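You operate a simulated robot arm through the tools that you are given. There is no shell and no other tool. Be economical: measure what you need, move in short steps, check, and stop when the job is done.

You run a simulated two-armed robot. Do the job below in one go: nothing can be reset, and whatever is moved stays where it is left.

JOB
Put rice in the pink mould, over half full, press it flat, hold the mould and pull the press out.
Fine: use the white paddle and lay it back; stand the press back where it was; the cooker stays off. Set down upright: pink press.

Only the result counts: the job must be done as asked and must still hold three seconds after the hand-in. Knocking over, shifting, dropping, spilling or breaking anything else fails it.

ROBOT AND FRAMES
Two 7-joint arms with two-finger parallel grippers on one trunk, on a base that drives. Base frame: it is fixed to the floor where the robot stands at the start and does not move with it; the origin is under the middle of the robot, x ahead of it, y to its left, z up; the surface under the hand at the start is at about z = 565. Lengths are in mm, angles in degrees, forces in N, time in s.
The left shoulder is at the start at [70, 133, 1248], the right one opposite. With the tool pointing down near the work surface each hand reaches from about 100 to 440 mm from the robot's upright axis, wherever it stands, measured 20 degrees to its own side. Payload 1.57 kg a hand.
The tool frame of a hand sits at the grasp point between the pads (the TCP): z along the fingers, y along the line on which they close. The tips reach 30 mm beyond it. Largest opening 80 mm; finger width 17, thickness 12; the body of the gripper, 40 by 82 mm, starts 80 mm behind the TCP.
Orientation is that of the tool frame in the base frame, as a unit quaternion [x, y, z, w]. With the fingers straight down and closing along the base's y, the tool's x points along the base's -x, its y along +y and its z along -z.

CONTROLS
- The arms move only by the tool drive_tool. It takes "left_deltas", "right_deltas" or both (then of equal length, played together; a hand with none holds still); each is a list of rows, each an object of numbers (a shift or turn left out is 0, a gripper value left out holds the last): "dx", "dy", "dz": the shift along the base's x, y, z in units of 30 mm (1.0 is 30 mm); "ax", "ay", "az": the turn, a rotation vector about the base's x, y, z in units of 5 degrees (1.0 is 5 degrees). In form: [{"dx": .., "dy": .., "dz": .., "ax": .., "ay": .., "az": ..}, ...]. A call has 1 to 20 rows; each row shifts and turns the commanded pose from where the row before left it. "left_jaw" and "right_jaw" are, for a hand that has rows, the closure, from 0 (fully open) to 1 (shut), set as the call begins (left out, the last holds). A call with a number of a shift or a turn outside -1 to 1 is refused whole. Each row takes 0.2 s and may step no farther than 50 mm and 8.6 degrees from the row before; otherwise, or with a gripper value out of range, the whole call is refused. A pose out of reach is approached as far as the arm can. The call stops where the force on the tool passes 40 N (or 10 N more than at its start, if that is more) or the arm is blocked; 0.2 s more then pass. Each finger travels about 153 mm/s and halts on what it meets, pressing with about 42 N; the grip force reading is that of the motor and also rises with nothing between the fingers. The clock runs only during rows and for 0.2 s after the last one: add rows that do not move to give the fingers time. It gives the time, the measured TCP pose, the force on the tool (base axes), the opening and the grip force at its end, in the units of the frame above (readings bear some noise), with the torque about the TCP (base axes, N m) and any sound that the robot's microphone picked up.
- Cameras (640 x 400 px; columns grow to the right, rows downward): "scene" is now at [137, -2, 1471.5]; the picture's right is [-0.00, -1.00, 0.00], its down [-0.61, 0.00, -0.79] and it looks along [0.79, -0.00, -0.61] (base axes); focal length 214 px, centre (320, 200). "left" rides on the left gripper at [72, 7, -122] in its tool frame; the picture's right is [-0.09, 1.00, 0.00], its down [-0.84, -0.08, -0.54] and it looks along [-0.54, -0.05, 0.84] (tool axes); focal length 238 px, centre (320, 200). "right" rides on the right gripper at [72, -7, -122] in its tool frame; the picture's right is [0.09, 1.00, 0.00], its down [-0.84, 0.08, -0.54] and it looks along [-0.54, 0.05, 0.84] (tool axes); focal length 238 px, centre (320, 200). There is no depth. A picture from a camera that has moved, and an enlarged one, comes with that camera's place and axes in the base frame and with its lens.
- camera(camera): a new picture of that camera. No time passes.
- move_column(by): slides the trunk up (or, below 0, down) by that many mm; the arms and the scene camera ride with it, the base frame stays. It gives what a move gives, with no picture.
- base_move(legs): drives the robot by 1 to 6 legs, each [ahead, left, turn to the left] in mm, mm and degrees, along the robot's own axes; the way and the turn of a leg run together, so that a leg with both is an arc; at most 1500 mm and 180 degrees a leg. The arms and the cameras ride along, it lands a little off, and it stops where it bumps. It gives what a move gives.
- pan_tilt(pan, tilt): turns the head with the scene camera to pan (to the left, within 86 degrees either way) and tilt (down, from -29 to 69), counted from straight ahead of the robot. It gives what a move gives.
- enlarge(camera, box): a new picture of the part [left, top, right, bottom] of that camera's present view, enlarged. No time passes.
- finish_job(): hands the job in; it is judged then, once.

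Go step by step. Nothing tells you exact positions but the pictures and the camera data: compare them with the known pose of the tool, close in by small moves and look again before you grip or let go. The budget is 120 turns and 100 pictures, counting those below and the enlarged ones. Unless the task says otherwise, let go and move clear before handing in.

The tools are called after "Emit:" as name(argument=value, ...) on one line, values as JSON. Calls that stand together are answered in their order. drive_tool: Moves the arms, as the interface text tells. Its arguments: {"type":"object","properties":{"left_deltas":{"type":"array","items":{"type":"object","properties":{"dx":{"type":"number"},"dy":{"type":"number"},"dz":{"type":"number"},"ax":{"type":"number"},"ay":{"type":"number"},"az":{"type":"number"}}}},"left_jaw":{"type":"number"},"right_deltas":{"type":"array","items":{"type":"object","properties":{"dx":{"type":"number"},"dy":{"type":"number"},"dz":{"type":"number"},"ax":{"type":"number"},"ay":{"type":"number"},"az":{"type":"number"}}}},"right_jaw":{"type":"number"}},"required":[]} The other tools are called the same way: move_column (by) slides the trunk up or down; base_move (legs) drives the base; pan_tilt (pan, tilt) turns the head that bears the scene camera; camera (camera) takes a picture; enlarge (camera, box) takes an enlarged picture of a part of a camera's view; finish_job () hands the job in.

At the start:

```text
t: 0.0
left_tool_pos: [364.0, 138.2, 1403.0]
left_ee_rot: [0.0, 1.0, 0.0, 0.0]
left_ft_force: [0.8, -1.0, 0.0]
left_moment: [0.04, -0.02, -0.02]
left_gripper_width: 79.7
left_gripper_force: 0.1
right_tool_pos: [428.0, -219.1, 1348.2]
right_ee_rot: [0.001, 1.0, -0.001, 0.001]
right_ft_force: [0.3, 0.4, 0.3]
right_moment: [0.0, 0.0, 0.0]
right_gripper_width: 79.9
right_gripper_force: 0.1
trunk travel left (down, up): [-821.0, 119.0]
robot x, y, heading: [1.0, -1.0, 0.0]
head pan, tilt: [-0.2, 37.8]
```

scene: 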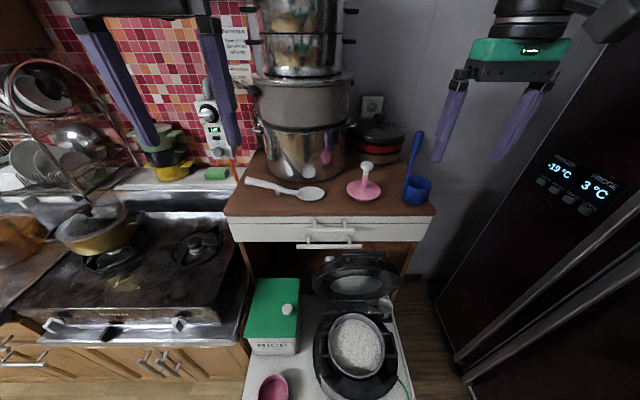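
right: 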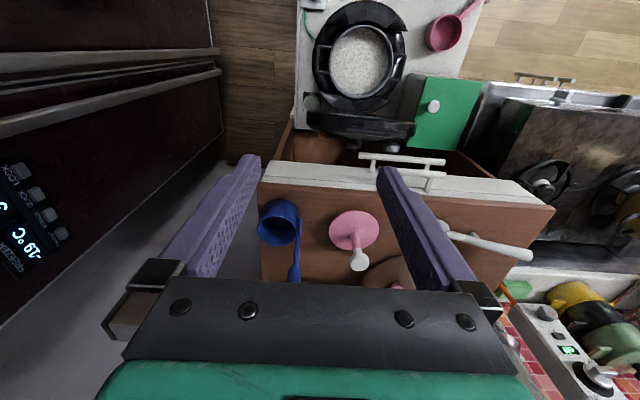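
left: 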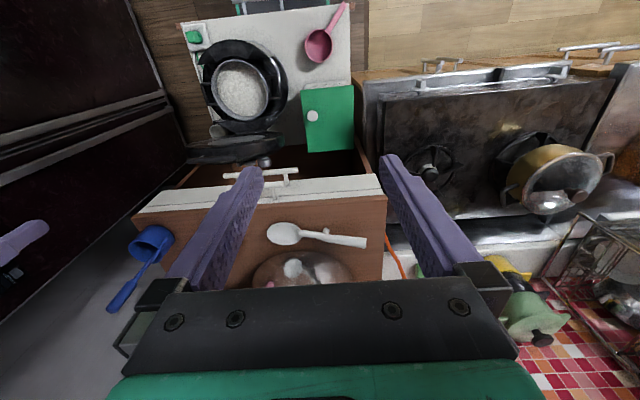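

I see a shelf carrying the white paddle, pink press and blue ladle, and below it a pulled-out tray with the open cooker, a rice box and a pink mould cup. I'll look down closer to measure them.

Emit:
pan_tilt(pan=0, tilt=60)

Emit:
camera(camera="scene")

Emit:
enlarge(camera="left", box=[140, 0, 400, 163])

Emit:
enlarge(camera="right", box=[240, 150, 560, 300])

```text
t: 0.9
left_tool_pos: [364.0, 138.8, 1403.5]
left_ee_rot: [0.001, 1.0, -0.001, 0.0]
left_ft_force: [-0.5, -0.4, -0.7]
left_moment: [0.0, 0.02, -0.02]
left_gripper_width: 80.1
left_gripper_force: 0.0
right_tool_pos: [426.7, -220.2, 1348.4]
right_ee_rot: [0.0, 1.0, 0.0, 0.002]
right_ft_force: [-0.5, 0.2, -0.1]
right_moment: [0.02, 0.0, -0.02]
right_gripper_width: 80.1
right_gripper_force: 0.1
trunk travel left (down, up): [-821.0, 119.0]
robot x, y, heading: [1.5, 1.6, -0.2]
head pan, tilt: [0.0, 60.0]
```

```text
96 pictures are left
camera scene: at [117.3, -1.6, 1441.5], right [0.0, -1.0, 0.0], down [-0.87, 0.0, -0.5], along [0.5, 0.0, -0.87], focal length 214 px, centre (320, 200)
```

scene: 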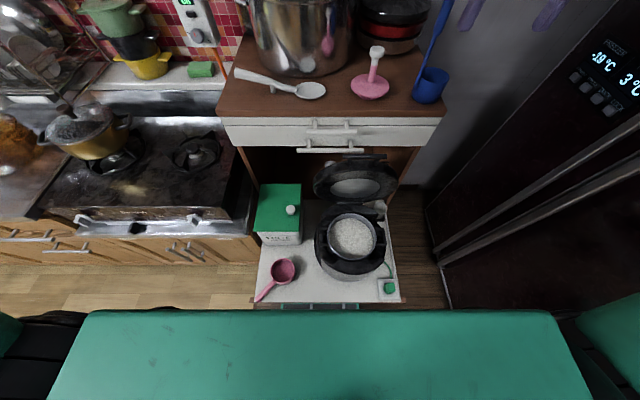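

```text
2.45 times, centred on (270, 82) of left
camera zoom: at [291.8, 145.7, 1525.8], right [0.09, 1.0, 0.0], down [0.84, -0.08, 0.54], along [0.54, -0.05, -0.84], focal length 585 px, centre (443, 491)
```

zoom: 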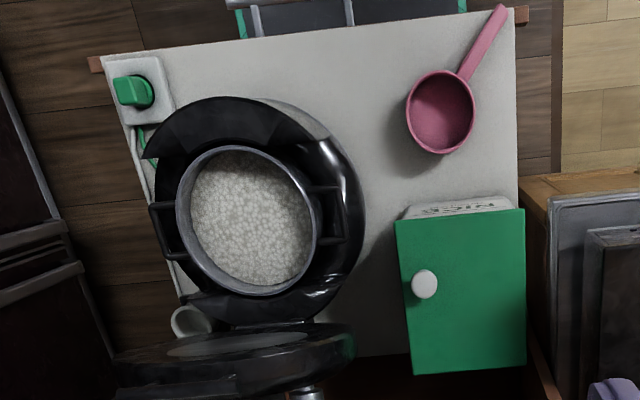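

```text
2.00 times, centred on (400, 225) of right
camera zoom: at [355.2, -226.3, 1468.8], right [-0.09, 1.0, 0.0], down [0.84, 0.08, 0.54], along [0.54, 0.05, -0.84], focal length 477 px, centre (160, 150)
```

zoom: 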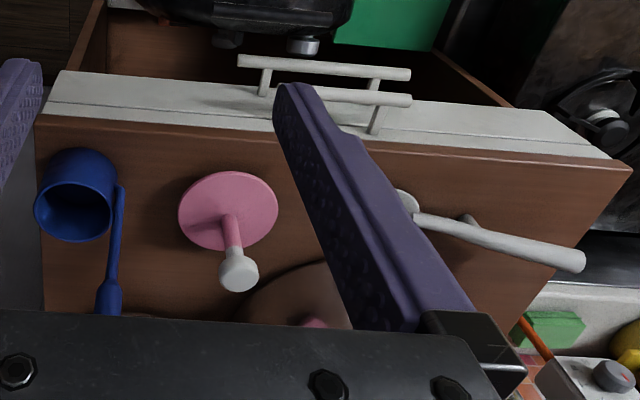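

The shelf top is near z≈1100 (press around x 647, y −133; paddle handle around x 670, y 150) and the tray near z≈565. I'll test how far the left arm reaches toward the paddle and get a close view.

Emit:
drive_tool(left_deltas=[{"dx": 1, "dz": -0.3}, {"dx": 1, "dz": -0.3}, {"dx": 1, "dz": -0.3}, {"dx": 1, "dz": -0.3}, {"dx": 1, "dz": -0.3}, {"dx": 1, "dz": -0.3}, {"dx": 1, "dz": -0.3}, {"dx": 1, "dz": -0.3}])

Emit:
camera(camera="left")

Emit:
camera(camera="scene")

```text
t: 2.7
left_tool_pos: [524.2, 120.8, 1313.4]
left_ee_rot: [-0.001, 1.0, -0.001, 0.0]
left_ft_force: [0.5, 0.2, 0.6]
left_moment: [-0.01, 0.03, -0.02]
left_gripper_width: 79.8
left_gripper_force: 0.1
left hand out of reach, approached as far as the arm can: row 4, 5, 6, 7, 8
right_tool_pos: [427.9, -218.0, 1347.4]
right_ee_rot: [0.0, 1.0, 0.0, 0.001]
right_ft_force: [0.3, 0.1, 0.3]
right_moment: [0.0, 0.01, 0.02]
right_gripper_width: 80.0
right_gripper_force: 0.1
trunk travel left (down, up): [-821.0, 119.0]
robot x, y, heading: [0.9, 0.9, 0.3]
head pan, tilt: [0.0, 60.0]
```

```text
93 pictures are left
camera left: at [451.4, 127.1, 1436.5], right [0.09, 1.0, 0.0], down [0.84, -0.08, 0.54], along [0.54, -0.05, -0.84], focal length 238 px, centre (320, 200)
```

left: 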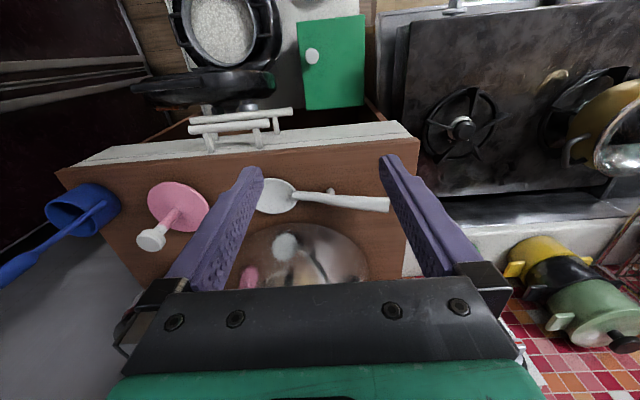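

```text
92 pictures are left
camera scene: at [117.6, -1.0, 1441.5], right [0.0, -1.0, 0.0], down [-0.87, 0.0, -0.5], along [0.5, 0.0, -0.87], focal length 214 px, centre (320, 200)
```

scene: 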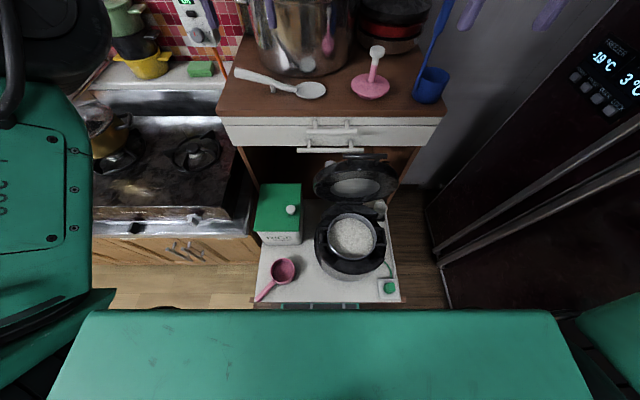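

Emit:
enlarge(camera="left", box=[130, 120, 430, 300])

Emit:
enlarge(camera="scene", box=[220, 30, 460, 180])

Emit:
enlarge(camera="scene", box=[240, 170, 420, 310])

```text
2.13 times, centred on (280, 210) of left
camera zoom: at [451.4, 127.1, 1436.5], right [0.09, 1.0, 0.0], down [0.84, -0.08, 0.54], along [0.54, -0.05, -0.84], focal length 508 px, centre (405, 179)
```

zoom: 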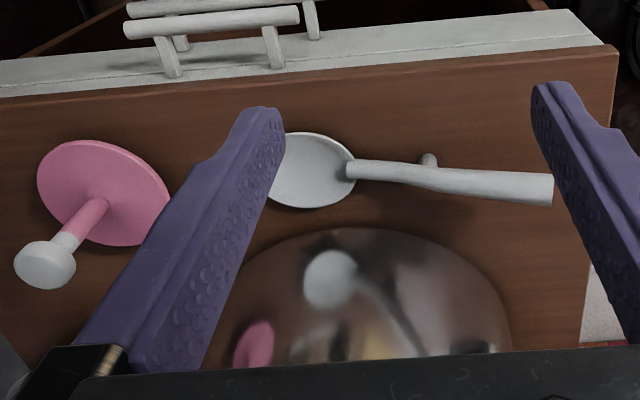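

```text
2.67 times, centred on (340, 105) of scene
camera zoom: at [117.6, -1.0, 1441.5], right [0.0, -1.0, 0.0], down [-0.87, 0.0, -0.5], along [0.5, 0.0, -0.87], focal length 572 px, centre (267, 453)
```

zoom: 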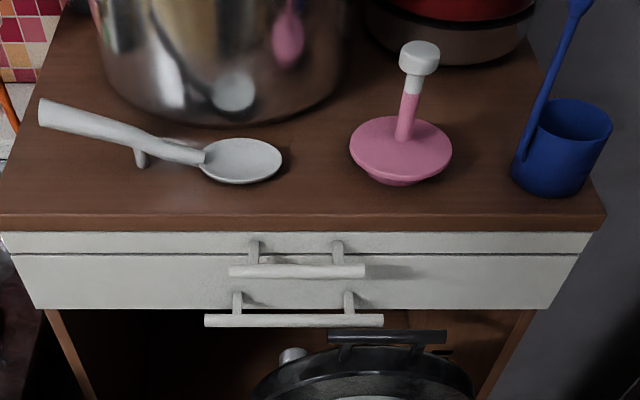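

```text
2.86 times, centred on (330, 240) of scene
camera zoom: at [117.6, -1.0, 1441.5], right [0.0, -1.0, 0.0], down [-0.87, 0.0, -0.5], along [0.5, 0.0, -0.87], focal length 613 px, centre (291, 86)
```

zoom: 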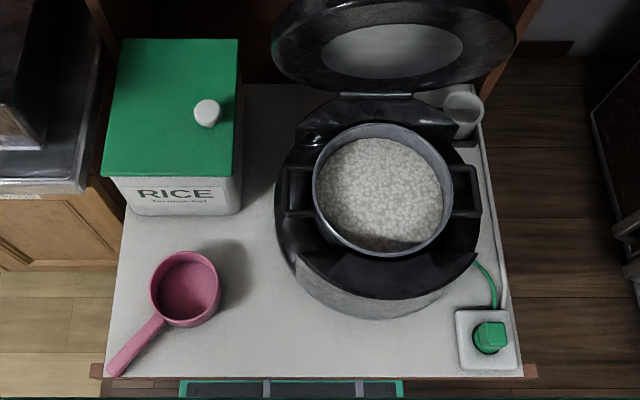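

Press axis is about (657, −132) with flange top z≈1108 and knob z≈1180; the paddle lies along y with its handle end near (685, 217), slightly raised. I'll raise the trunk for more reach, then yaw the left hand −100° so it closes across the handle.

Emit:
move_column(by=115)

Emit:
drive_tool(left_deltas=[{"dx": -0.7, "dz": -0.5, "az": -1}, {"dx": -0.7, "dz": -0.5, "az": -1}, {"dx": -0.6, "dz": -0.5, "az": -1}, {"dz": -0.5, "az": -1}, {"dz": -0.5, "az": -1}, {"dz": -0.5, "az": -1}, {"dz": -0.5, "az": -1}, {"dz": -0.5, "az": -1}, {"dz": -0.5, "az": -1}, {"dz": -0.5, "az": -1}, {"az": -1}, {"az": -1}, {"az": -1}, {"az": -1}, {"az": -1}, {"az": -1}, {"az": -1}, {"az": -1}, {"az": -1}, {"az": -1}])

Emit:
camera(camera="left")

```text
t: 4.1
left_tool_pos: [524.0, 119.7, 1428.6]
left_ee_rot: [0.0, 1.0, -0.001, 0.0]
left_ft_force: [-1.1, 0.2, -0.3]
left_moment: [0.04, -0.04, 0.01]
left_gripper_width: 79.8
left_gripper_force: 0.1
right_tool_pos: [429.2, -219.0, 1462.6]
right_ee_rot: [0.001, 1.0, 0.001, 0.0]
right_ft_force: [0.2, -0.1, 0.0]
right_moment: [0.0, 0.0, -0.02]
right_gripper_width: 80.1
right_gripper_force: 0.0
trunk travel left (down, up): [-936.0, 4.0]
robot x, y, heading: [1.4, -1.2, 0.0]
head pan, tilt: [0.0, 60.0]
```

```text
t: 8.3
left_tool_pos: [230.6, 12.4, 1281.7]
left_ee_rot: [0.736, 0.677, 0.001, 0.0]
left_ft_force: [-0.2, -0.5, 0.3]
left_moment: [0.0, -0.01, 0.04]
left_gripper_width: 79.7
left_gripper_force: 0.1
left hand out of reach, approached as far as the arm can: row 7, 8, 9, 10, 11, 12, 13, 14, 15, 16, 17, 18, 19, 20
right_tool_pos: [426.5, -220.1, 1463.1]
right_ee_rot: [0.001, 1.0, 0.001, 0.001]
right_ft_force: [0.1, 1.0, -0.3]
right_moment: [-0.01, 0.03, 0.02]
right_gripper_width: 80.3
right_gripper_force: 0.1
trunk travel left (down, up): [-936.0, 4.0]
robot x, y, heading: [-0.9, -0.6, -0.1]
head pan, tilt: [0.0, 60.0]
```

```text
88 pictures are left
camera left: at [242.5, 84.1, 1405.3], right [0.98, -0.17, 0.0], down [-0.15, -0.83, 0.54], along [-0.09, -0.53, -0.84], focal length 238 px, centre (320, 200)
```

left: 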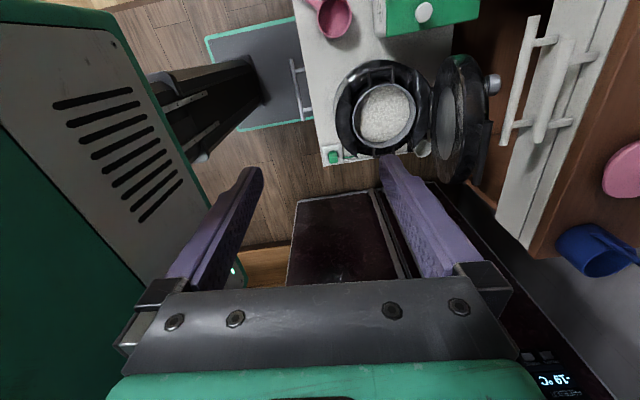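

Yawing that way hits the left wrist's limits. I'll unwind and try yawing the opposite way (+80°).

Emit:
drive_tool(left_deltas=[{"az": 1}, {"az": 1}, {"az": 1}, {"az": 1}, {"az": 1}, {"az": 1}, {"az": 1}, {"az": 1}, {"az": 1}, {"az": 1}, {"az": 1}, {"az": 1}, {"az": 1}, {"az": 1}, {"az": 1}, {"az": 1}, {"az": 1}, {"az": 1}, {"az": 1}, {"az": 1}])

Emit:
drive_tool(left_deltas=[{"az": 1}, {"az": 1}, {"az": 1}, {"az": 1}, {"az": 1}, {"az": 1}, {"az": 1}, {"az": 1}, {"az": 1}, {"az": 1}, {"az": 1}, {"az": 1}, {"az": 1}, {"az": 1}, {"az": 1}, {"az": 1}])

Emit:
camera(camera="left")

```text
t: 12.5
left_tool_pos: [230.6, 13.4, 1283.5]
left_ee_rot: [-0.046, 0.999, -0.001, 0.0]
left_ft_force: [0.1, 0.5, -0.2]
left_moment: [-0.02, -0.03, 0.02]
left_gripper_width: 80.1
left_gripper_force: 0.2
right_tool_pos: [428.0, -220.4, 1463.0]
right_ee_rot: [0.0, 1.0, 0.001, 0.001]
right_ft_force: [0.8, 0.3, -0.1]
right_moment: [0.02, 0.01, 0.0]
right_gripper_width: 80.1
right_gripper_force: 0.1
trunk travel left (down, up): [-936.0, 4.0]
robot x, y, heading: [0.5, -0.5, 0.0]
head pan, tilt: [0.0, 60.0]
```

```text
t: 15.9
left_tool_pos: [231.1, 14.6, 1282.1]
left_ee_rot: [-0.678, 0.735, 0.001, 0.001]
left_ft_force: [0.0, -0.2, -0.4]
left_moment: [-0.01, -0.01, 0.04]
left_gripper_width: 80.2
left_gripper_force: 0.0
right_tool_pos: [428.5, -219.8, 1463.2]
right_ee_rot: [0.001, 1.0, 0.0, 0.001]
right_ft_force: [-0.2, 0.4, 0.0]
right_moment: [0.02, 0.0, 0.02]
right_gripper_width: 80.0
right_gripper_force: 0.1
trunk travel left (down, up): [-936.0, 4.0]
robot x, y, heading: [-1.9, 0.6, 0.0]
head pan, tilt: [0.0, 60.0]
```

```text
87 pictures are left
camera left: at [218.3, -57.2, 1405.1], right [-0.98, 0.17, 0.0], down [0.15, 0.83, 0.54], along [0.09, 0.53, -0.84], focal length 238 px, centre (320, 200)
```

left: 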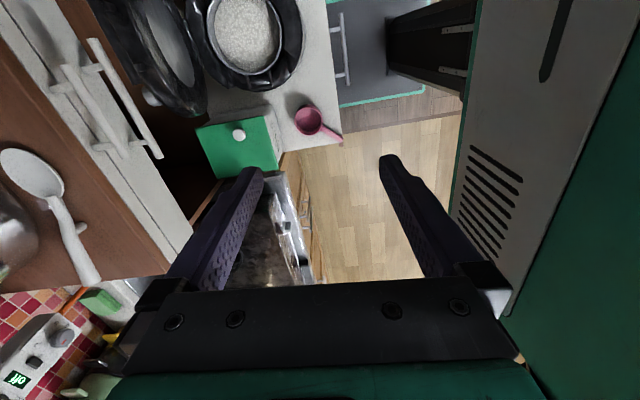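

The commanded pose follows the reached one, and yaw +85° works. Extending toward the paddle at a safe height.

Emit:
drive_tool(left_deltas=[{"dx": 1, "dy": 0.5}, {"dx": 1, "dy": 0.5}, {"dx": 1, "dy": 0.5}, {"dx": 1, "dy": 0.5}, {"dx": 1, "dy": 0.5}, {"dx": 1, "dy": 0.5}, {"dx": 1, "dy": 0.5}, {"dx": 1, "dy": 0.5}, {"dx": 1, "dy": 0.5}, {"dx": 1}, {"dx": 1}, {"dx": 1}, {"dx": 1}])

Emit:
camera(camera="left")

```text
t: 18.7
left_tool_pos: [589.8, 146.6, 1282.7]
left_ee_rot: [-0.676, 0.737, 0.0, 0.001]
left_ft_force: [0.3, 0.0, -0.5]
left_moment: [0.0, 0.05, 0.02]
left_gripper_width: 79.9
left_gripper_force: 0.0
left hand out of reach, approached as far as the arm can: row 13
right_tool_pos: [428.1, -220.9, 1462.2]
right_ee_rot: [0.001, 1.0, 0.001, 0.001]
right_ft_force: [0.4, 1.1, -0.3]
right_moment: [0.03, -0.01, 0.02]
right_gripper_width: 80.0
right_gripper_force: 0.0
trunk travel left (down, up): [-936.0, 4.0]
robot x, y, heading: [3.8, 1.8, -0.0]
head pan, tilt: [0.0, 60.0]
```

```text
86 pictures are left
camera left: at [576.7, 76.1, 1405.6], right [-0.98, 0.18, 0.0], down [0.15, 0.83, 0.54], along [0.1, 0.54, -0.84], focal length 238 px, centre (320, 200)
```

left: 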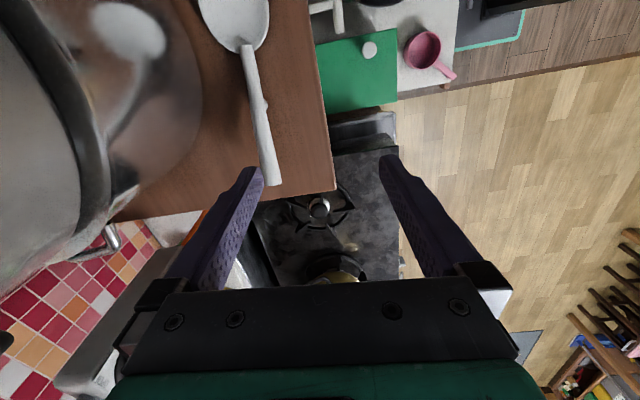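

The handle runs from about (659, 66) to (669, 222). I'll lower, tilt the tool 20° forward, and move over the handle at y≈171 while still above it.

Emit:
drive_tool(left_deltas=[{"dy": 0.4, "dz": -0.8}, {"dy": 0.4, "dz": -0.8}, {"ay": -1, "dx": 0.6}, {"ay": -1, "dx": 0.6}, {"ay": -1, "dx": 0.6}, {"ay": -1, "dx": 0.6}, {"dx": 0.1}])

Emit:
camera(camera="left")

Emit:
camera(camera="scene")

```text
t: 20.3
left_tool_pos: [664.0, 171.3, 1234.2]
left_ee_rot: [-0.666, 0.725, -0.117, 0.128]
left_ft_force: [0.0, 0.1, -0.1]
left_moment: [-0.02, 0.0, 0.03]
left_gripper_width: 79.9
left_gripper_force: 0.1
right_tool_pos: [427.9, -219.6, 1463.3]
right_ee_rot: [0.001, 1.0, 0.0, 0.001]
right_ft_force: [-0.2, 0.8, 0.4]
right_moment: [0.02, 0.02, 0.01]
right_gripper_width: 80.2
right_gripper_force: 0.1
trunk travel left (down, up): [-936.0, 4.0]
robot x, y, heading: [1.0, -1.5, -0.0]
head pan, tilt: [0.0, 60.0]
```

```text
85 pictures are left
camera left: at [611.0, 100.5, 1346.0], right [-0.92, 0.18, -0.34], down [-0.05, 0.83, 0.56], along [0.38, 0.53, -0.76], focal length 238 px, centre (320, 200)
```

left: 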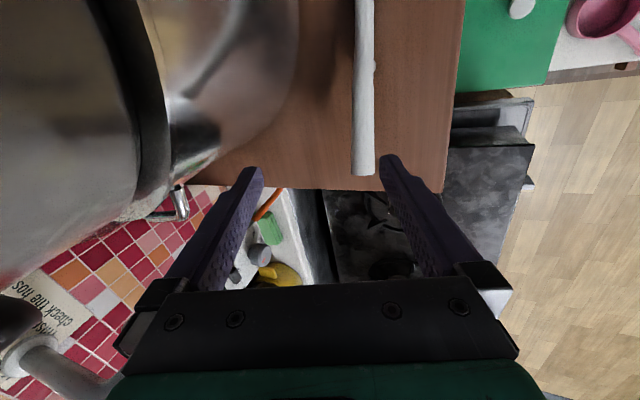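

```text
84 pictures are left
camera scene: at [117.4, -2.3, 1556.5], right [0.0, -1.0, 0.0], down [-0.87, 0.0, -0.5], along [0.5, 0.0, -0.87], focal length 214 px, centre (320, 200)
```

scene: 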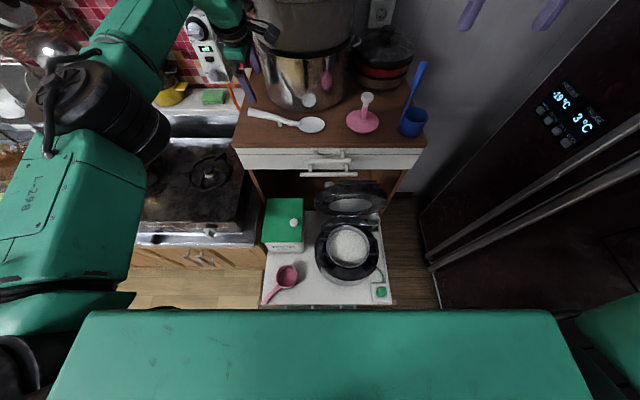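

Emit:
drive_tool(left_deltas=[{"dz": -1}, {"dz": -0.9}, {"dz": -0.9}])

Emit:
camera(camera="left")

Emit:
enlarge(camera="scene", box=[225, 60, 345, 150])

```text
t: 21.1
left_tool_pos: [665.2, 171.9, 1149.1]
left_ee_rot: [-0.667, 0.725, -0.117, 0.128]
left_ft_force: [0.5, 0.5, 0.0]
left_moment: [0.01, -0.04, -0.02]
left_gripper_width: 80.0
left_gripper_force: 0.0
right_tool_pos: [428.4, -219.4, 1462.4]
right_ee_rot: [0.0, 1.0, 0.0, 0.001]
right_ft_force: [-0.6, 0.6, 0.9]
right_moment: [0.0, 0.0, -0.01]
right_gripper_width: 79.9
right_gripper_force: 0.0
trunk travel left (down, up): [-936.0, 4.0]
robot x, y, heading: [2.1, -0.3, 0.1]
head pan, tilt: [0.0, 60.0]
```

```text
83 pictures are left
camera left: at [611.4, 101.9, 1261.6], right [-0.93, 0.17, -0.34], down [-0.05, 0.83, 0.56], along [0.38, 0.53, -0.76], focal length 238 px, centre (320, 200)
```

left: 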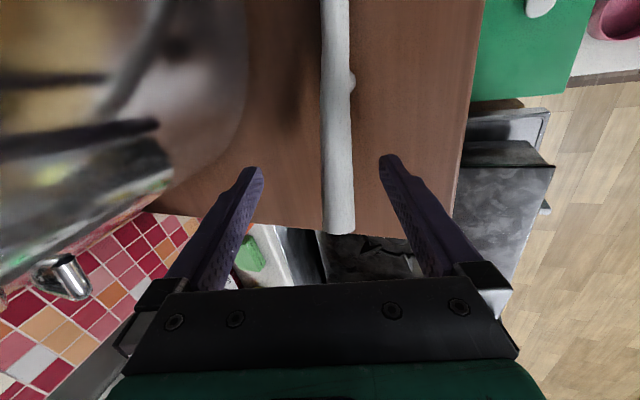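

```text
4.44 times, centred on (285, 105) of scene
camera zoom: at [117.8, -1.9, 1556.5], right [0.0, -1.0, 0.0], down [-0.87, 0.0, -0.5], along [0.5, 0.0, -0.87], focal length 953 px, centre (476, 622)
```

zoom: 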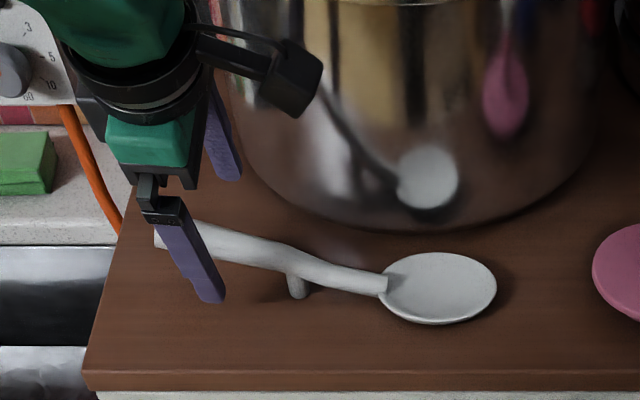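

The handle rises toward its end (end near z≈1142), so at y≈172 it is about z≈1132, x≈656. Small correction and check.

Emit:
drive_tool(left_deltas=[{"dz": -0.55, "dx": -0.3}, {}])

Emit:
camera(camera="left")

Emit:
enlarge(camera="scene", box=[235, 85, 305, 130])

```text
t: 21.7
left_tool_pos: [656.0, 173.7, 1133.1]
left_ee_rot: [-0.666, 0.725, -0.117, 0.128]
left_ft_force: [0.0, 0.2, 0.2]
left_moment: [0.03, 0.01, -0.01]
left_gripper_width: 79.9
left_gripper_force: 0.1
right_tool_pos: [428.5, -218.8, 1463.1]
right_ee_rot: [0.001, 1.0, -0.001, 0.0]
right_ft_force: [-0.1, 0.2, 0.1]
right_moment: [-0.03, 0.02, 0.01]
right_gripper_width: 79.9
right_gripper_force: 0.2
trunk travel left (down, up): [-936.0, 4.0]
robot x, y, heading: [1.8, -2.4, -0.0]
head pan, tilt: [0.0, 60.0]
```

```text
81 pictures are left
camera left: at [601.8, 102.0, 1244.6], right [-0.93, 0.17, -0.34], down [-0.05, 0.83, 0.56], along [0.38, 0.53, -0.76], focal length 238 px, centre (320, 200)
```

left: 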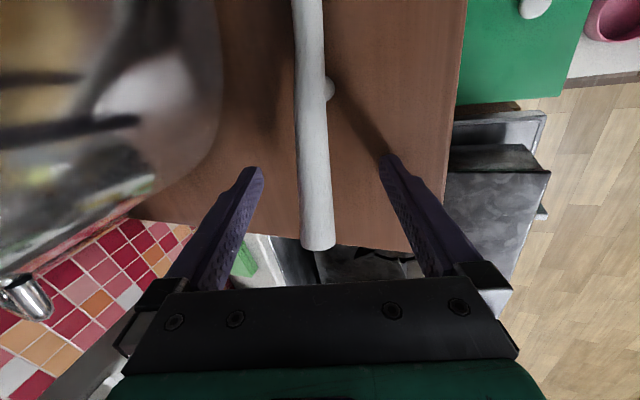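

```text
8.89 times, centred on (270, 108) of scene
camera zoom: at [117.5, -1.4, 1556.5], right [0.0, -1.0, 0.0], down [-0.87, 0.0, -0.5], along [0.5, 0.0, -0.87], focal length 1906 px, centre (764, 1022)
```

zoom: 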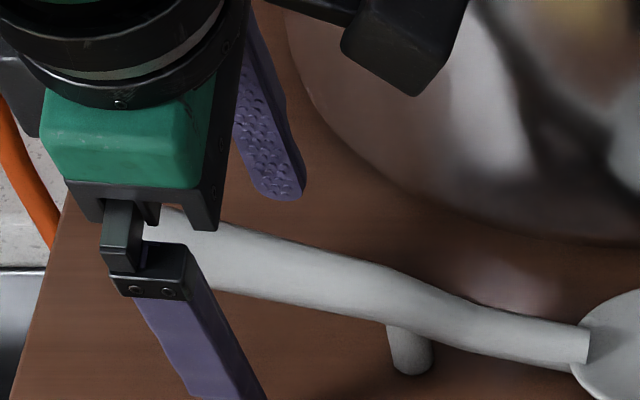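

Emit:
drive_tool(left_deltas=[{"dz": 0.2, "dx": 0.07}, {}])

Emit:
drive_tool(left_deltas=[{}, {}, {}, {}], left_jaw=1)

Emit:
camera(camera="left")

```text
t: 22.3
left_tool_pos: [657.1, 173.3, 1140.0]
left_ee_rot: [-0.667, 0.725, -0.118, 0.128]
left_ft_force: [0.5, -0.7, 0.2]
left_moment: [0.04, 0.02, 0.03]
left_gripper_width: 80.1
left_gripper_force: 0.1
right_tool_pos: [427.6, -219.5, 1462.6]
right_ee_rot: [0.001, 1.0, 0.0, 0.001]
right_ft_force: [0.2, 0.3, -0.5]
right_moment: [0.0, 0.0, -0.01]
right_gripper_width: 80.0
right_gripper_force: 0.0
trunk travel left (down, up): [-936.0, 4.0]
robot x, y, heading: [0.5, -3.3, -0.0]
head pan, tilt: [0.0, 60.0]
```

```text
t: 23.3
left_tool_pos: [657.6, 172.5, 1139.8]
left_ee_rot: [-0.667, 0.725, -0.116, 0.128]
left_ft_force: [-0.3, -0.2, 0.2]
left_moment: [0.05, -0.02, 0.01]
left_gripper_width: 21.6
left_gripper_force: 35.1
right_tool_pos: [428.5, -219.8, 1463.1]
right_ee_rot: [0.001, 1.0, 0.0, 0.001]
right_ft_force: [-0.7, 1.0, -0.9]
right_moment: [0.03, -0.01, -0.01]
right_gripper_width: 80.3
right_gripper_force: 0.0
trunk travel left (down, up): [-936.0, 4.0]
robot x, y, heading: [1.5, -0.9, 0.1]
head pan, tilt: [0.0, 60.0]
```

```text
79 pictures are left
camera left: at [603.5, 101.6, 1251.0], right [-0.93, 0.17, -0.34], down [-0.05, 0.83, 0.56], along [0.38, 0.53, -0.76], focal length 238 px, centre (320, 200)
```

left: 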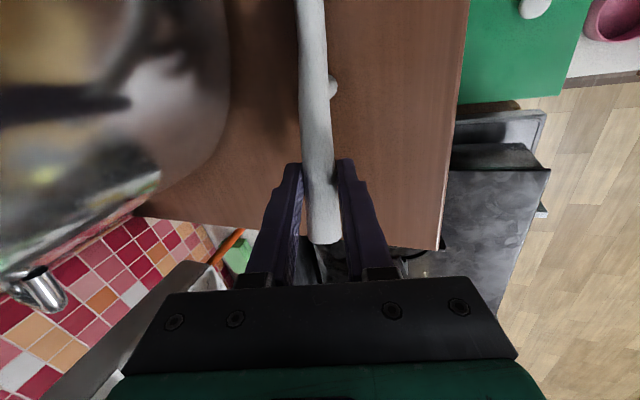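

Handle gripped (21.6 mm). Grasp pose noted: (657.5, 172.5, 1140). Lift and retreat.

Emit:
drive_tool(left_deltas=[{"dz": 0.7}, {"dz": 0.7}, {"dz": 0.7}, {"dz": 0.7}])

Emit:
camera(camera="left")

Emit:
enlarge(camera="scene", box=[220, 50, 380, 150])

```text
t: 24.3
left_tool_pos: [657.3, 173.3, 1225.9]
left_ee_rot: [-0.667, 0.725, -0.116, 0.129]
left_ft_force: [-0.2, 0.1, -0.5]
left_moment: [0.03, 0.02, -0.01]
left_gripper_width: 21.8
left_gripper_force: 34.7
right_tool_pos: [428.5, -219.0, 1462.4]
right_ee_rot: [0.001, 1.0, 0.0, 0.001]
right_ft_force: [0.5, 0.4, 0.3]
right_moment: [0.0, 0.01, 0.02]
right_gripper_width: 80.1
right_gripper_force: 0.0
trunk travel left (down, up): [-936.0, 4.0]
robot x, y, heading: [0.5, 0.0, -0.3]
head pan, tilt: [0.0, 60.0]
```

```text
78 pictures are left
camera left: at [604.1, 102.2, 1335.9], right [-0.93, 0.17, -0.34], down [-0.05, 0.83, 0.56], along [0.38, 0.53, -0.76], focal length 238 px, centre (320, 200)
```

left: 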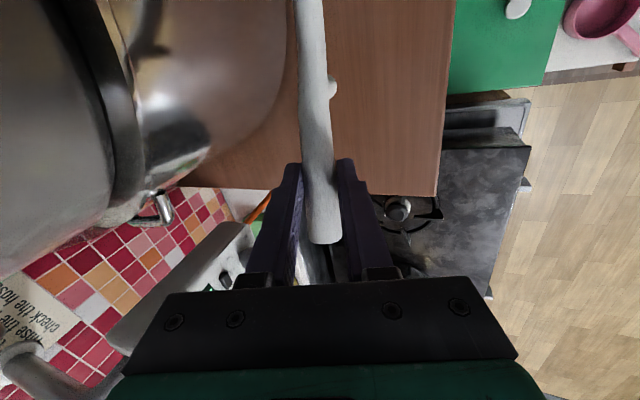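

```text
4.00 times, centred on (300, 100) of scene
camera zoom: at [117.1, -1.9, 1556.5], right [0.0, -1.0, 0.0], down [-0.87, 0.0, -0.5], along [0.5, 0.0, -0.87], focal length 858 px, centre (400, 600)
```

zoom: 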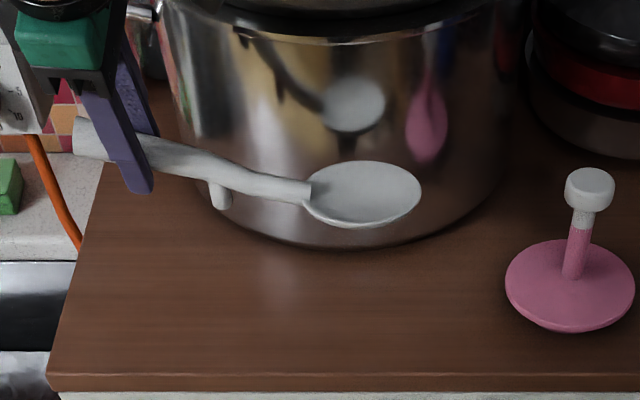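

Emit:
drive_tool(left_deltas=[{"dx": -1}, {"dx": -1}, {"dx": -1}, {"dx": -1}, {"dx": -1}, {"dx": -1}, {"dx": -1}, {"dx": -1}, {"dx": -1}, {"dx": -1}])

Emit:
move_column(by=-330)

Emit:
camera(camera="scene")

```text
t: 26.5
left_tool_pos: [357.2, 171.5, 1223.7]
left_ee_rot: [-0.667, 0.725, -0.117, 0.128]
left_ft_force: [0.5, 0.4, 0.1]
left_moment: [0.06, -0.02, 0.03]
left_gripper_width: 21.6
left_gripper_force: 35.1
right_tool_pos: [425.9, -219.2, 1464.1]
right_ee_rot: [-0.001, 1.0, 0.0, 0.0]
right_ft_force: [-0.4, 0.0, 0.9]
right_moment: [-0.04, -0.01, 0.01]
right_gripper_width: 80.0
right_gripper_force: 0.1
trunk travel left (down, up): [-936.0, 4.0]
robot x, y, heading: [0.7, -0.2, 0.1]
head pan, tilt: [0.0, 60.0]
```

```text
t: 29.8
left_tool_pos: [358.9, 172.6, 892.4]
left_ee_rot: [-0.666, 0.726, -0.118, 0.129]
left_ft_force: [0.7, 0.0, -1.0]
left_moment: [0.06, -0.01, 0.0]
left_gripper_width: 21.6
left_gripper_force: 35.0
right_tool_pos: [427.6, -220.3, 1132.9]
right_ee_rot: [0.001, 1.0, 0.0, 0.0]
right_ft_force: [-0.3, -0.2, -0.7]
right_moment: [0.01, -0.01, -0.02]
right_gripper_width: 80.1
right_gripper_force: 0.1
trunk travel left (down, up): [-606.0, 334.0]
robot x, y, heading: [0.2, -0.5, -0.3]
head pan, tilt: [0.0, 60.0]
```

```text
76 pictures are left
camera scene: at [117.2, -1.6, 1226.5], right [0.0, -1.0, 0.0], down [-0.87, 0.0, -0.5], along [0.5, 0.0, -0.87], focal length 214 px, centre (320, 200)
```

scene: 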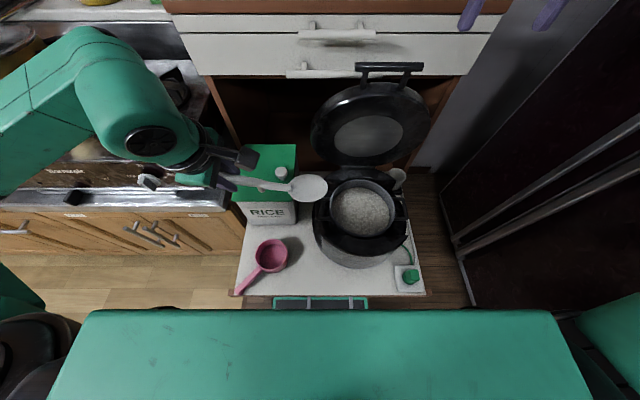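

Emit:
enlarge(camera="scene", box=[220, 130, 440, 310])

Emit:
camera(camera="right")

```text
2.22 times, centred on (330, 220) of scene
camera zoom: at [117.2, -1.6, 1226.5], right [0.0, -1.0, 0.0], down [-0.87, 0.0, -0.5], along [0.5, 0.0, -0.87], focal length 477 px, centre (298, 156)
```

zoom: 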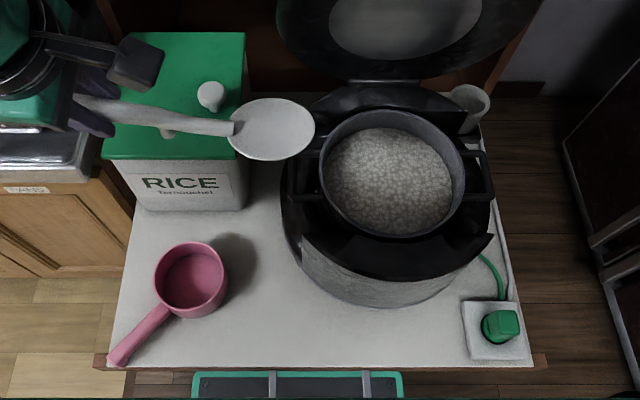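

```text
74 pictures are left
camera right: at [355.2, -226.2, 1253.9], right [-0.09, 1.0, 0.0], down [0.84, 0.08, 0.54], along [0.54, 0.05, -0.84], focal length 238 px, centre (320, 200)
```

right: 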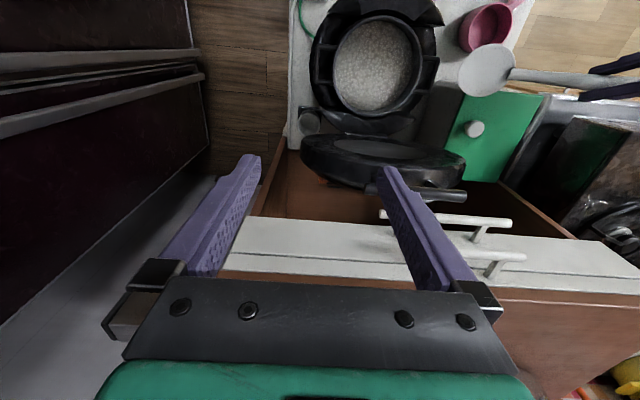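

Pot rim centre is about (384, −113, 726) with rice near z≈699; mould rim centre is about (288, 142, ~600). Moving the paddle above the pot and tilting the tip down 30°.

Emit:
drive_tool(left_deltas=[{"dx": 0.2, "dy": -0.9}, {"dx": 0.2, "dy": -0.9}, {"dx": 0.2, "dy": -0.9}, {"dx": 0.2, "dy": -0.9}, {"dx": 0.03, "dy": -0.9}, {"ax": 1, "dy": -0.4}, {"ax": 1}, {"ax": 1}, {"ax": 1}, {"ax": 1}, {"ax": 1}])

Emit:
enlarge(camera="scene", box=[220, 130, 440, 310])

Emit:
camera(camera="left")

```text
t: 32.2
left_tool_pos: [384.3, 23.7, 893.5]
left_ee_rot: [-0.611, 0.73, 0.075, 0.297]
left_ft_force: [0.5, -0.1, 0.8]
left_moment: [0.05, -0.04, 0.02]
left_gripper_width: 21.9
left_gripper_force: 34.8
right_tool_pos: [427.4, -220.9, 1132.8]
right_ee_rot: [0.001, 1.0, 0.001, 0.001]
right_ft_force: [-0.4, -0.1, 0.8]
right_moment: [0.01, 0.0, -0.02]
right_gripper_width: 80.1
right_gripper_force: 0.0
trunk travel left (down, up): [-606.0, 334.0]
robot x, y, heading: [-1.1, 2.2, -0.2]
head pan, tilt: [0.0, 60.0]
```

```text
2.22 times, centred on (330, 220) of scene
camera zoom: at [117.2, -2.5, 1226.5], right [0.0, -1.0, 0.0], down [-0.87, 0.0, -0.5], along [0.5, 0.0, -0.87], focal length 477 px, centre (298, 156)
```

zoom: 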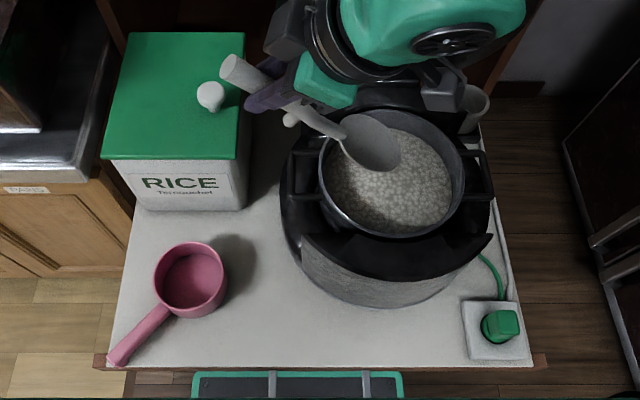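

```text
72 pictures are left
camera left: at [330.1, -92.5, 954.3], right [-0.93, 0.32, -0.2], down [-0.05, 0.43, 0.9], along [0.38, 0.84, -0.39], focal length 238 px, centre (320, 200)
```

left: 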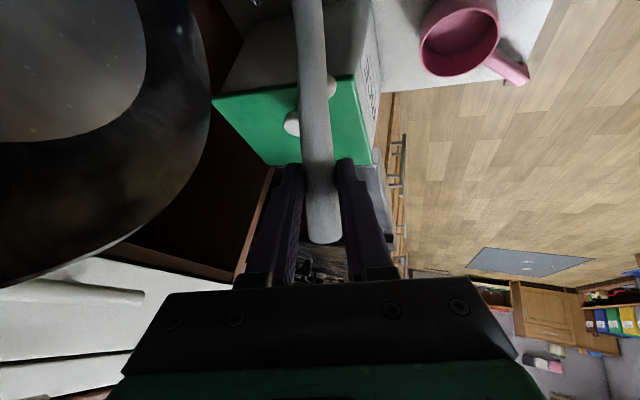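

Geometry matches. Shift slightly right to clear the near rim, then dip the tip into the rice.

Emit:
drive_tool(left_deltas=[{"dy": -0.5}, {"dz": -1}, {"dz": -1}, {"dz": -0.5}, {"dz": -0.5}])

Emit:
enlarge(camera="scene", box=[220, 130, 440, 310])

```text
t: 33.4
left_tool_pos: [384.2, 10.9, 801.5]
left_ee_rot: [-0.61, 0.731, 0.074, 0.296]
left_ft_force: [0.1, -0.5, -1.0]
left_moment: [0.06, -0.02, -0.03]
left_gripper_width: 22.2
left_gripper_force: 35.4
right_tool_pos: [427.8, -219.5, 1132.2]
right_ee_rot: [0.001, 1.0, 0.0, 0.0]
right_ft_force: [1.0, 0.1, 0.1]
right_moment: [0.02, -0.03, -0.01]
right_gripper_width: 80.0
right_gripper_force: 0.1
trunk travel left (down, up): [-606.0, 334.0]
robot x, y, heading: [2.3, -0.4, 0.1]
head pan, tilt: [0.0, 60.0]
```

```text
2.22 times, centred on (330, 220) of scene
camera zoom: at [117.7, -1.6, 1226.4], right [0.0, -1.0, 0.0], down [-0.87, 0.0, -0.5], along [0.5, 0.0, -0.87], focal length 477 px, centre (298, 156)
```

zoom: 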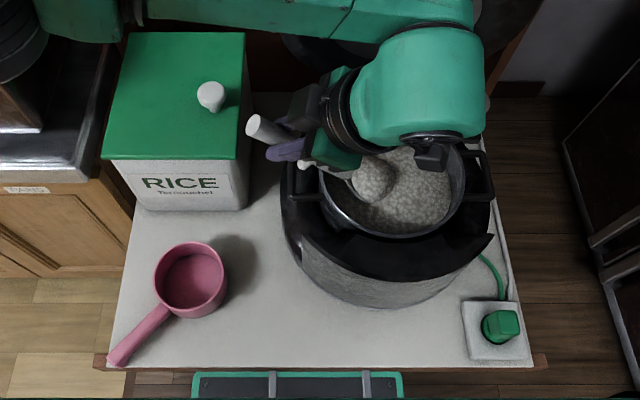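

A heap of rice is on the blade already. Levelling while lifting it clear of the rim.

Emit:
drive_tool(left_deltas=[{"dz": 0.4, "dy": 0.1}, {"ax": -0.75, "dy": 0.17, "dz": 0.2}, {"ax": -0.75, "dy": 0.17, "dz": 0.2}, {"ax": -0.75, "dy": 0.17, "dz": 0.2}, {"ax": -0.75, "dy": 0.17, "dz": 0.2}, {"ax": -0.75, "dy": 0.17, "dz": 0.2}, {"ax": -0.75, "dy": 0.17, "dz": 0.2}, {"ax": -0.75, "dy": 0.17, "dz": 0.2}, {"ax": -0.75, "dy": 0.17, "dz": 0.2}, {"dz": 0.5}, {"dz": 0.5}])

Emit:
enlarge(camera="scene", box=[220, 130, 440, 310])

```text
t: 35.8
left_tool_pos: [384.5, 54.7, 895.7]
left_ee_rot: [-0.667, 0.725, -0.118, 0.128]
left_ft_force: [0.5, 0.0, -1.7]
left_moment: [0.09, 0.0, -0.01]
left_gripper_width: 22.0
left_gripper_force: 35.2
right_tool_pos: [426.7, -220.0, 1132.3]
right_ee_rot: [0.0, 1.0, -0.001, 0.0]
right_ft_force: [-0.5, 0.1, -0.1]
right_moment: [0.03, 0.01, 0.0]
right_gripper_width: 80.2
right_gripper_force: 0.0
trunk travel left (down, up): [-606.0, 334.0]
robot x, y, heading: [-0.5, -2.6, 0.1]
head pan, tilt: [0.0, 60.0]
```

```text
2.22 times, centred on (330, 220) of scene
camera zoom: at [117.2, -1.6, 1226.5], right [0.0, -1.0, 0.0], down [-0.87, 0.0, -0.5], along [0.5, 0.0, -0.87], focal length 477 px, centre (298, 156)
```

zoom: 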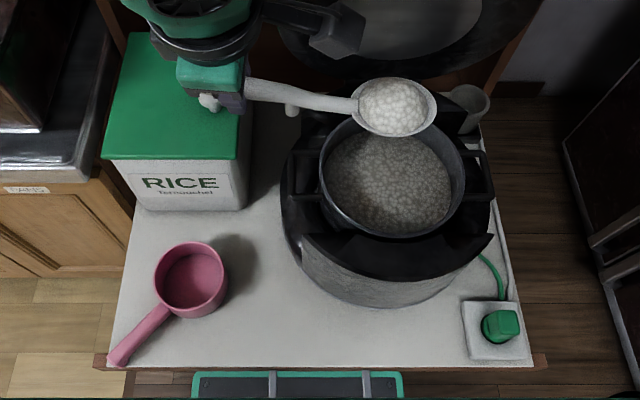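

Carrying the load level over to the mould.

Emit:
drive_tool(left_deltas=[{"dx": -0.2, "dy": 0.3}, {"dx": -0.25, "dy": 0.6}, {"dx": -0.25, "dy": 0.6}, {"dx": -0.25, "dy": 0.6}, {"dx": -0.25, "dy": 0.6}, {"dx": -0.25, "dy": 0.6}, {"dx": -0.25, "dy": 0.6}, {"dx": -0.25, "dy": 0.6}, {"dx": -0.25, "dy": 0.6}, {"dx": -0.25, "dy": 0.6}, {"dx": -0.25, "dy": 0.6}, {"dx": -0.25, "dy": 0.6}, {"dx": -0.25, "dy": 0.6}, {"dy": 0.35}])

Emit:
camera(camera="left")

Emit:
enlarge(camera="scene", box=[200, 150, 400, 310])

```text
t: 38.8
left_tool_pos: [290.0, 288.9, 893.1]
left_ee_rot: [-0.666, 0.725, -0.117, 0.128]
left_ft_force: [1.5, 0.4, -2.0]
left_moment: [0.11, 0.04, 0.0]
left_gripper_width: 21.8
left_gripper_force: 35.3
right_tool_pos: [428.7, -220.2, 1133.4]
right_ee_rot: [0.0, 1.0, 0.0, 0.0]
right_ft_force: [0.4, 0.6, 0.5]
right_moment: [0.0, 0.01, -0.01]
right_gripper_width: 80.0
right_gripper_force: 0.1
trunk travel left (down, up): [-606.0, 334.0]
robot x, y, heading: [0.5, -2.6, 0.1]
head pan, tilt: [0.0, 60.0]
```

```text
69 pictures are left
camera left: at [235.0, 218.2, 1004.4], right [-0.92, 0.18, -0.34], down [-0.05, 0.83, 0.56], along [0.38, 0.53, -0.76], focal length 238 px, centre (320, 200)
```

left: 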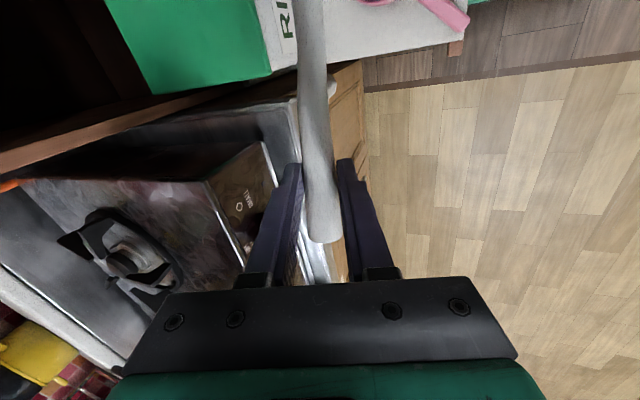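

```text
2.50 times, centred on (300, 230) of scene
camera zoom: at [117.4, -1.4, 1226.5], right [0.0, -1.0, 0.0], down [-0.87, 0.0, -0.5], along [0.5, 0.0, -0.87], focal length 536 px, centre (370, 125)
```

zoom: 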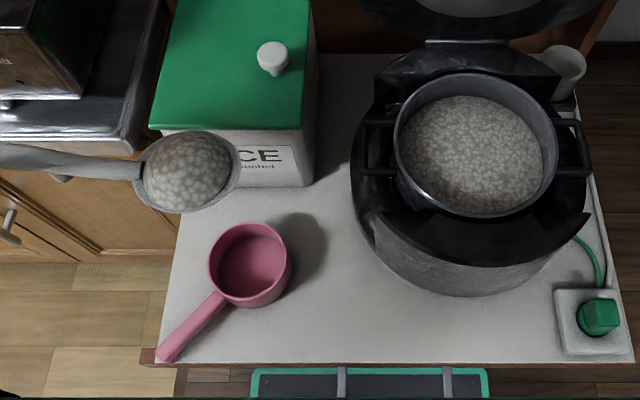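

Load intact; blade above the mould. Lowering with a gentle 20° tilt, tip aimed into the mould.

Emit:
drive_tool(left_deltas=[{"dz": -0.6, "dy": -0.03}, {"dz": -0.6}, {"dz": -0.6, "ax": 0.8}, {"dz": -0.6, "ax": 0.8}, {"dz": -0.4, "ax": 0.8}, {"dz": -0.3, "ax": 0.8}, {"ax": 0.8}])

Emit:
enlarge(camera="scene", box=[200, 150, 400, 310])

```text
t: 40.4
left_tool_pos: [306.6, 300.3, 809.9]
left_ee_rot: [-0.635, 0.734, 0.011, 0.242]
left_ft_force: [0.1, -0.1, -1.7]
left_moment: [0.09, 0.05, -0.01]
left_gripper_width: 21.8
left_gripper_force: 34.7
left hand out of reach, approached as far as the arm can: row 3, 4, 5, 7
right_tool_pos: [427.4, -220.5, 1133.0]
right_ee_rot: [0.001, 1.0, 0.001, 0.0]
right_ft_force: [0.2, 0.2, -0.1]
right_moment: [0.0, 0.0, -0.02]
right_gripper_width: 79.8
right_gripper_force: 0.1
trunk travel left (down, up): [-606.0, 334.0]
robot x, y, heading: [-2.7, 2.8, 0.4]
head pan, tilt: [0.0, 60.0]
```

```text
2.50 times, centred on (300, 230) of scene
camera zoom: at [117.7, -1.8, 1226.4], right [0.0, -1.0, 0.0], down [-0.87, 0.0, -0.5], along [0.5, 0.0, -0.87], focal length 536 px, centre (370, 125)
```

zoom: 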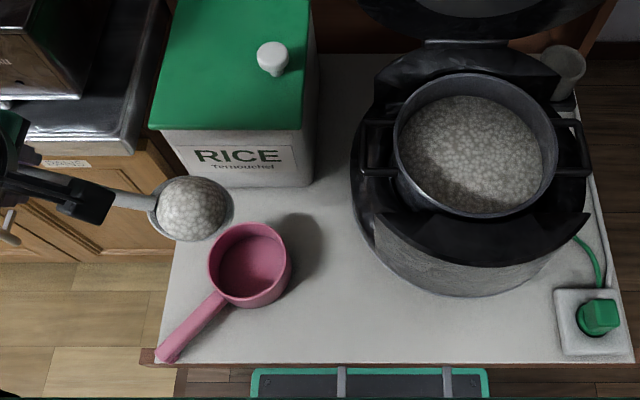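

The arm is folded too tightly here; I'll back the base up 130 mm for more room, then re-approach.

Emit:
base_move(legs=[[-130, 0, 0]])

Emit:
drive_tool(left_deltas=[{"dx": 0.5}, {"dx": 0.8}, {"dx": 0.8}, {"dx": 0.8}, {"dx": 0.5}, {}])

Emit:
camera(camera="scene")

```text
t: 41.6
left_tool_pos: [178.8, 302.2, 809.4]
left_ee_rot: [-0.635, 0.734, 0.012, 0.241]
left_ft_force: [0.4, 0.3, -1.6]
left_moment: [0.1, 0.04, 0.01]
left_gripper_width: 21.8
left_gripper_force: 35.2
right_tool_pos: [299.2, -218.7, 1133.0]
right_ee_rot: [-0.001, 1.0, -0.001, 0.0]
right_ft_force: [-0.5, 0.8, 0.2]
right_moment: [0.04, -0.01, 0.0]
right_gripper_width: 79.7
right_gripper_force: 0.0
trunk travel left (down, up): [-606.0, 334.0]
robot x, y, heading: [-130.4, 2.4, -0.0]
head pan, tilt: [0.0, 60.0]
```

```text
t: 43.0
left_tool_pos: [279.8, 301.5, 810.0]
left_ee_rot: [-0.635, 0.734, 0.01, 0.24]
left_ft_force: [0.2, 0.5, -1.7]
left_moment: [0.08, -0.02, 0.0]
left_gripper_width: 21.9
left_gripper_force: 34.8
right_tool_pos: [299.4, -219.3, 1134.3]
right_ee_rot: [-0.001, 1.0, 0.0, 0.001]
right_ft_force: [0.3, 0.3, -0.5]
right_moment: [-0.01, 0.01, 0.02]
right_gripper_width: 80.1
right_gripper_force: 0.2
trunk travel left (down, up): [-606.0, 334.0]
robot x, y, heading: [-127.2, 0.2, 0.2]
head pan, tilt: [0.0, 60.0]
```

```text
66 pictures are left
camera scene: at [-11.7, -1.4, 1226.5], right [0.0, -1.0, 0.0], down [-0.87, 0.0, -0.5], along [0.5, 0.0, -0.87], focal length 214 px, centre (320, 200)
```

scene: 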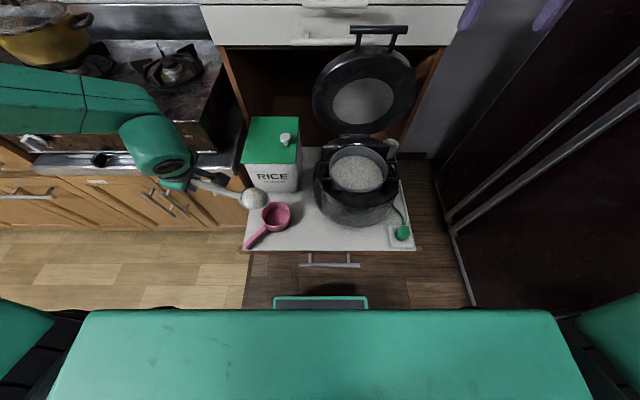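

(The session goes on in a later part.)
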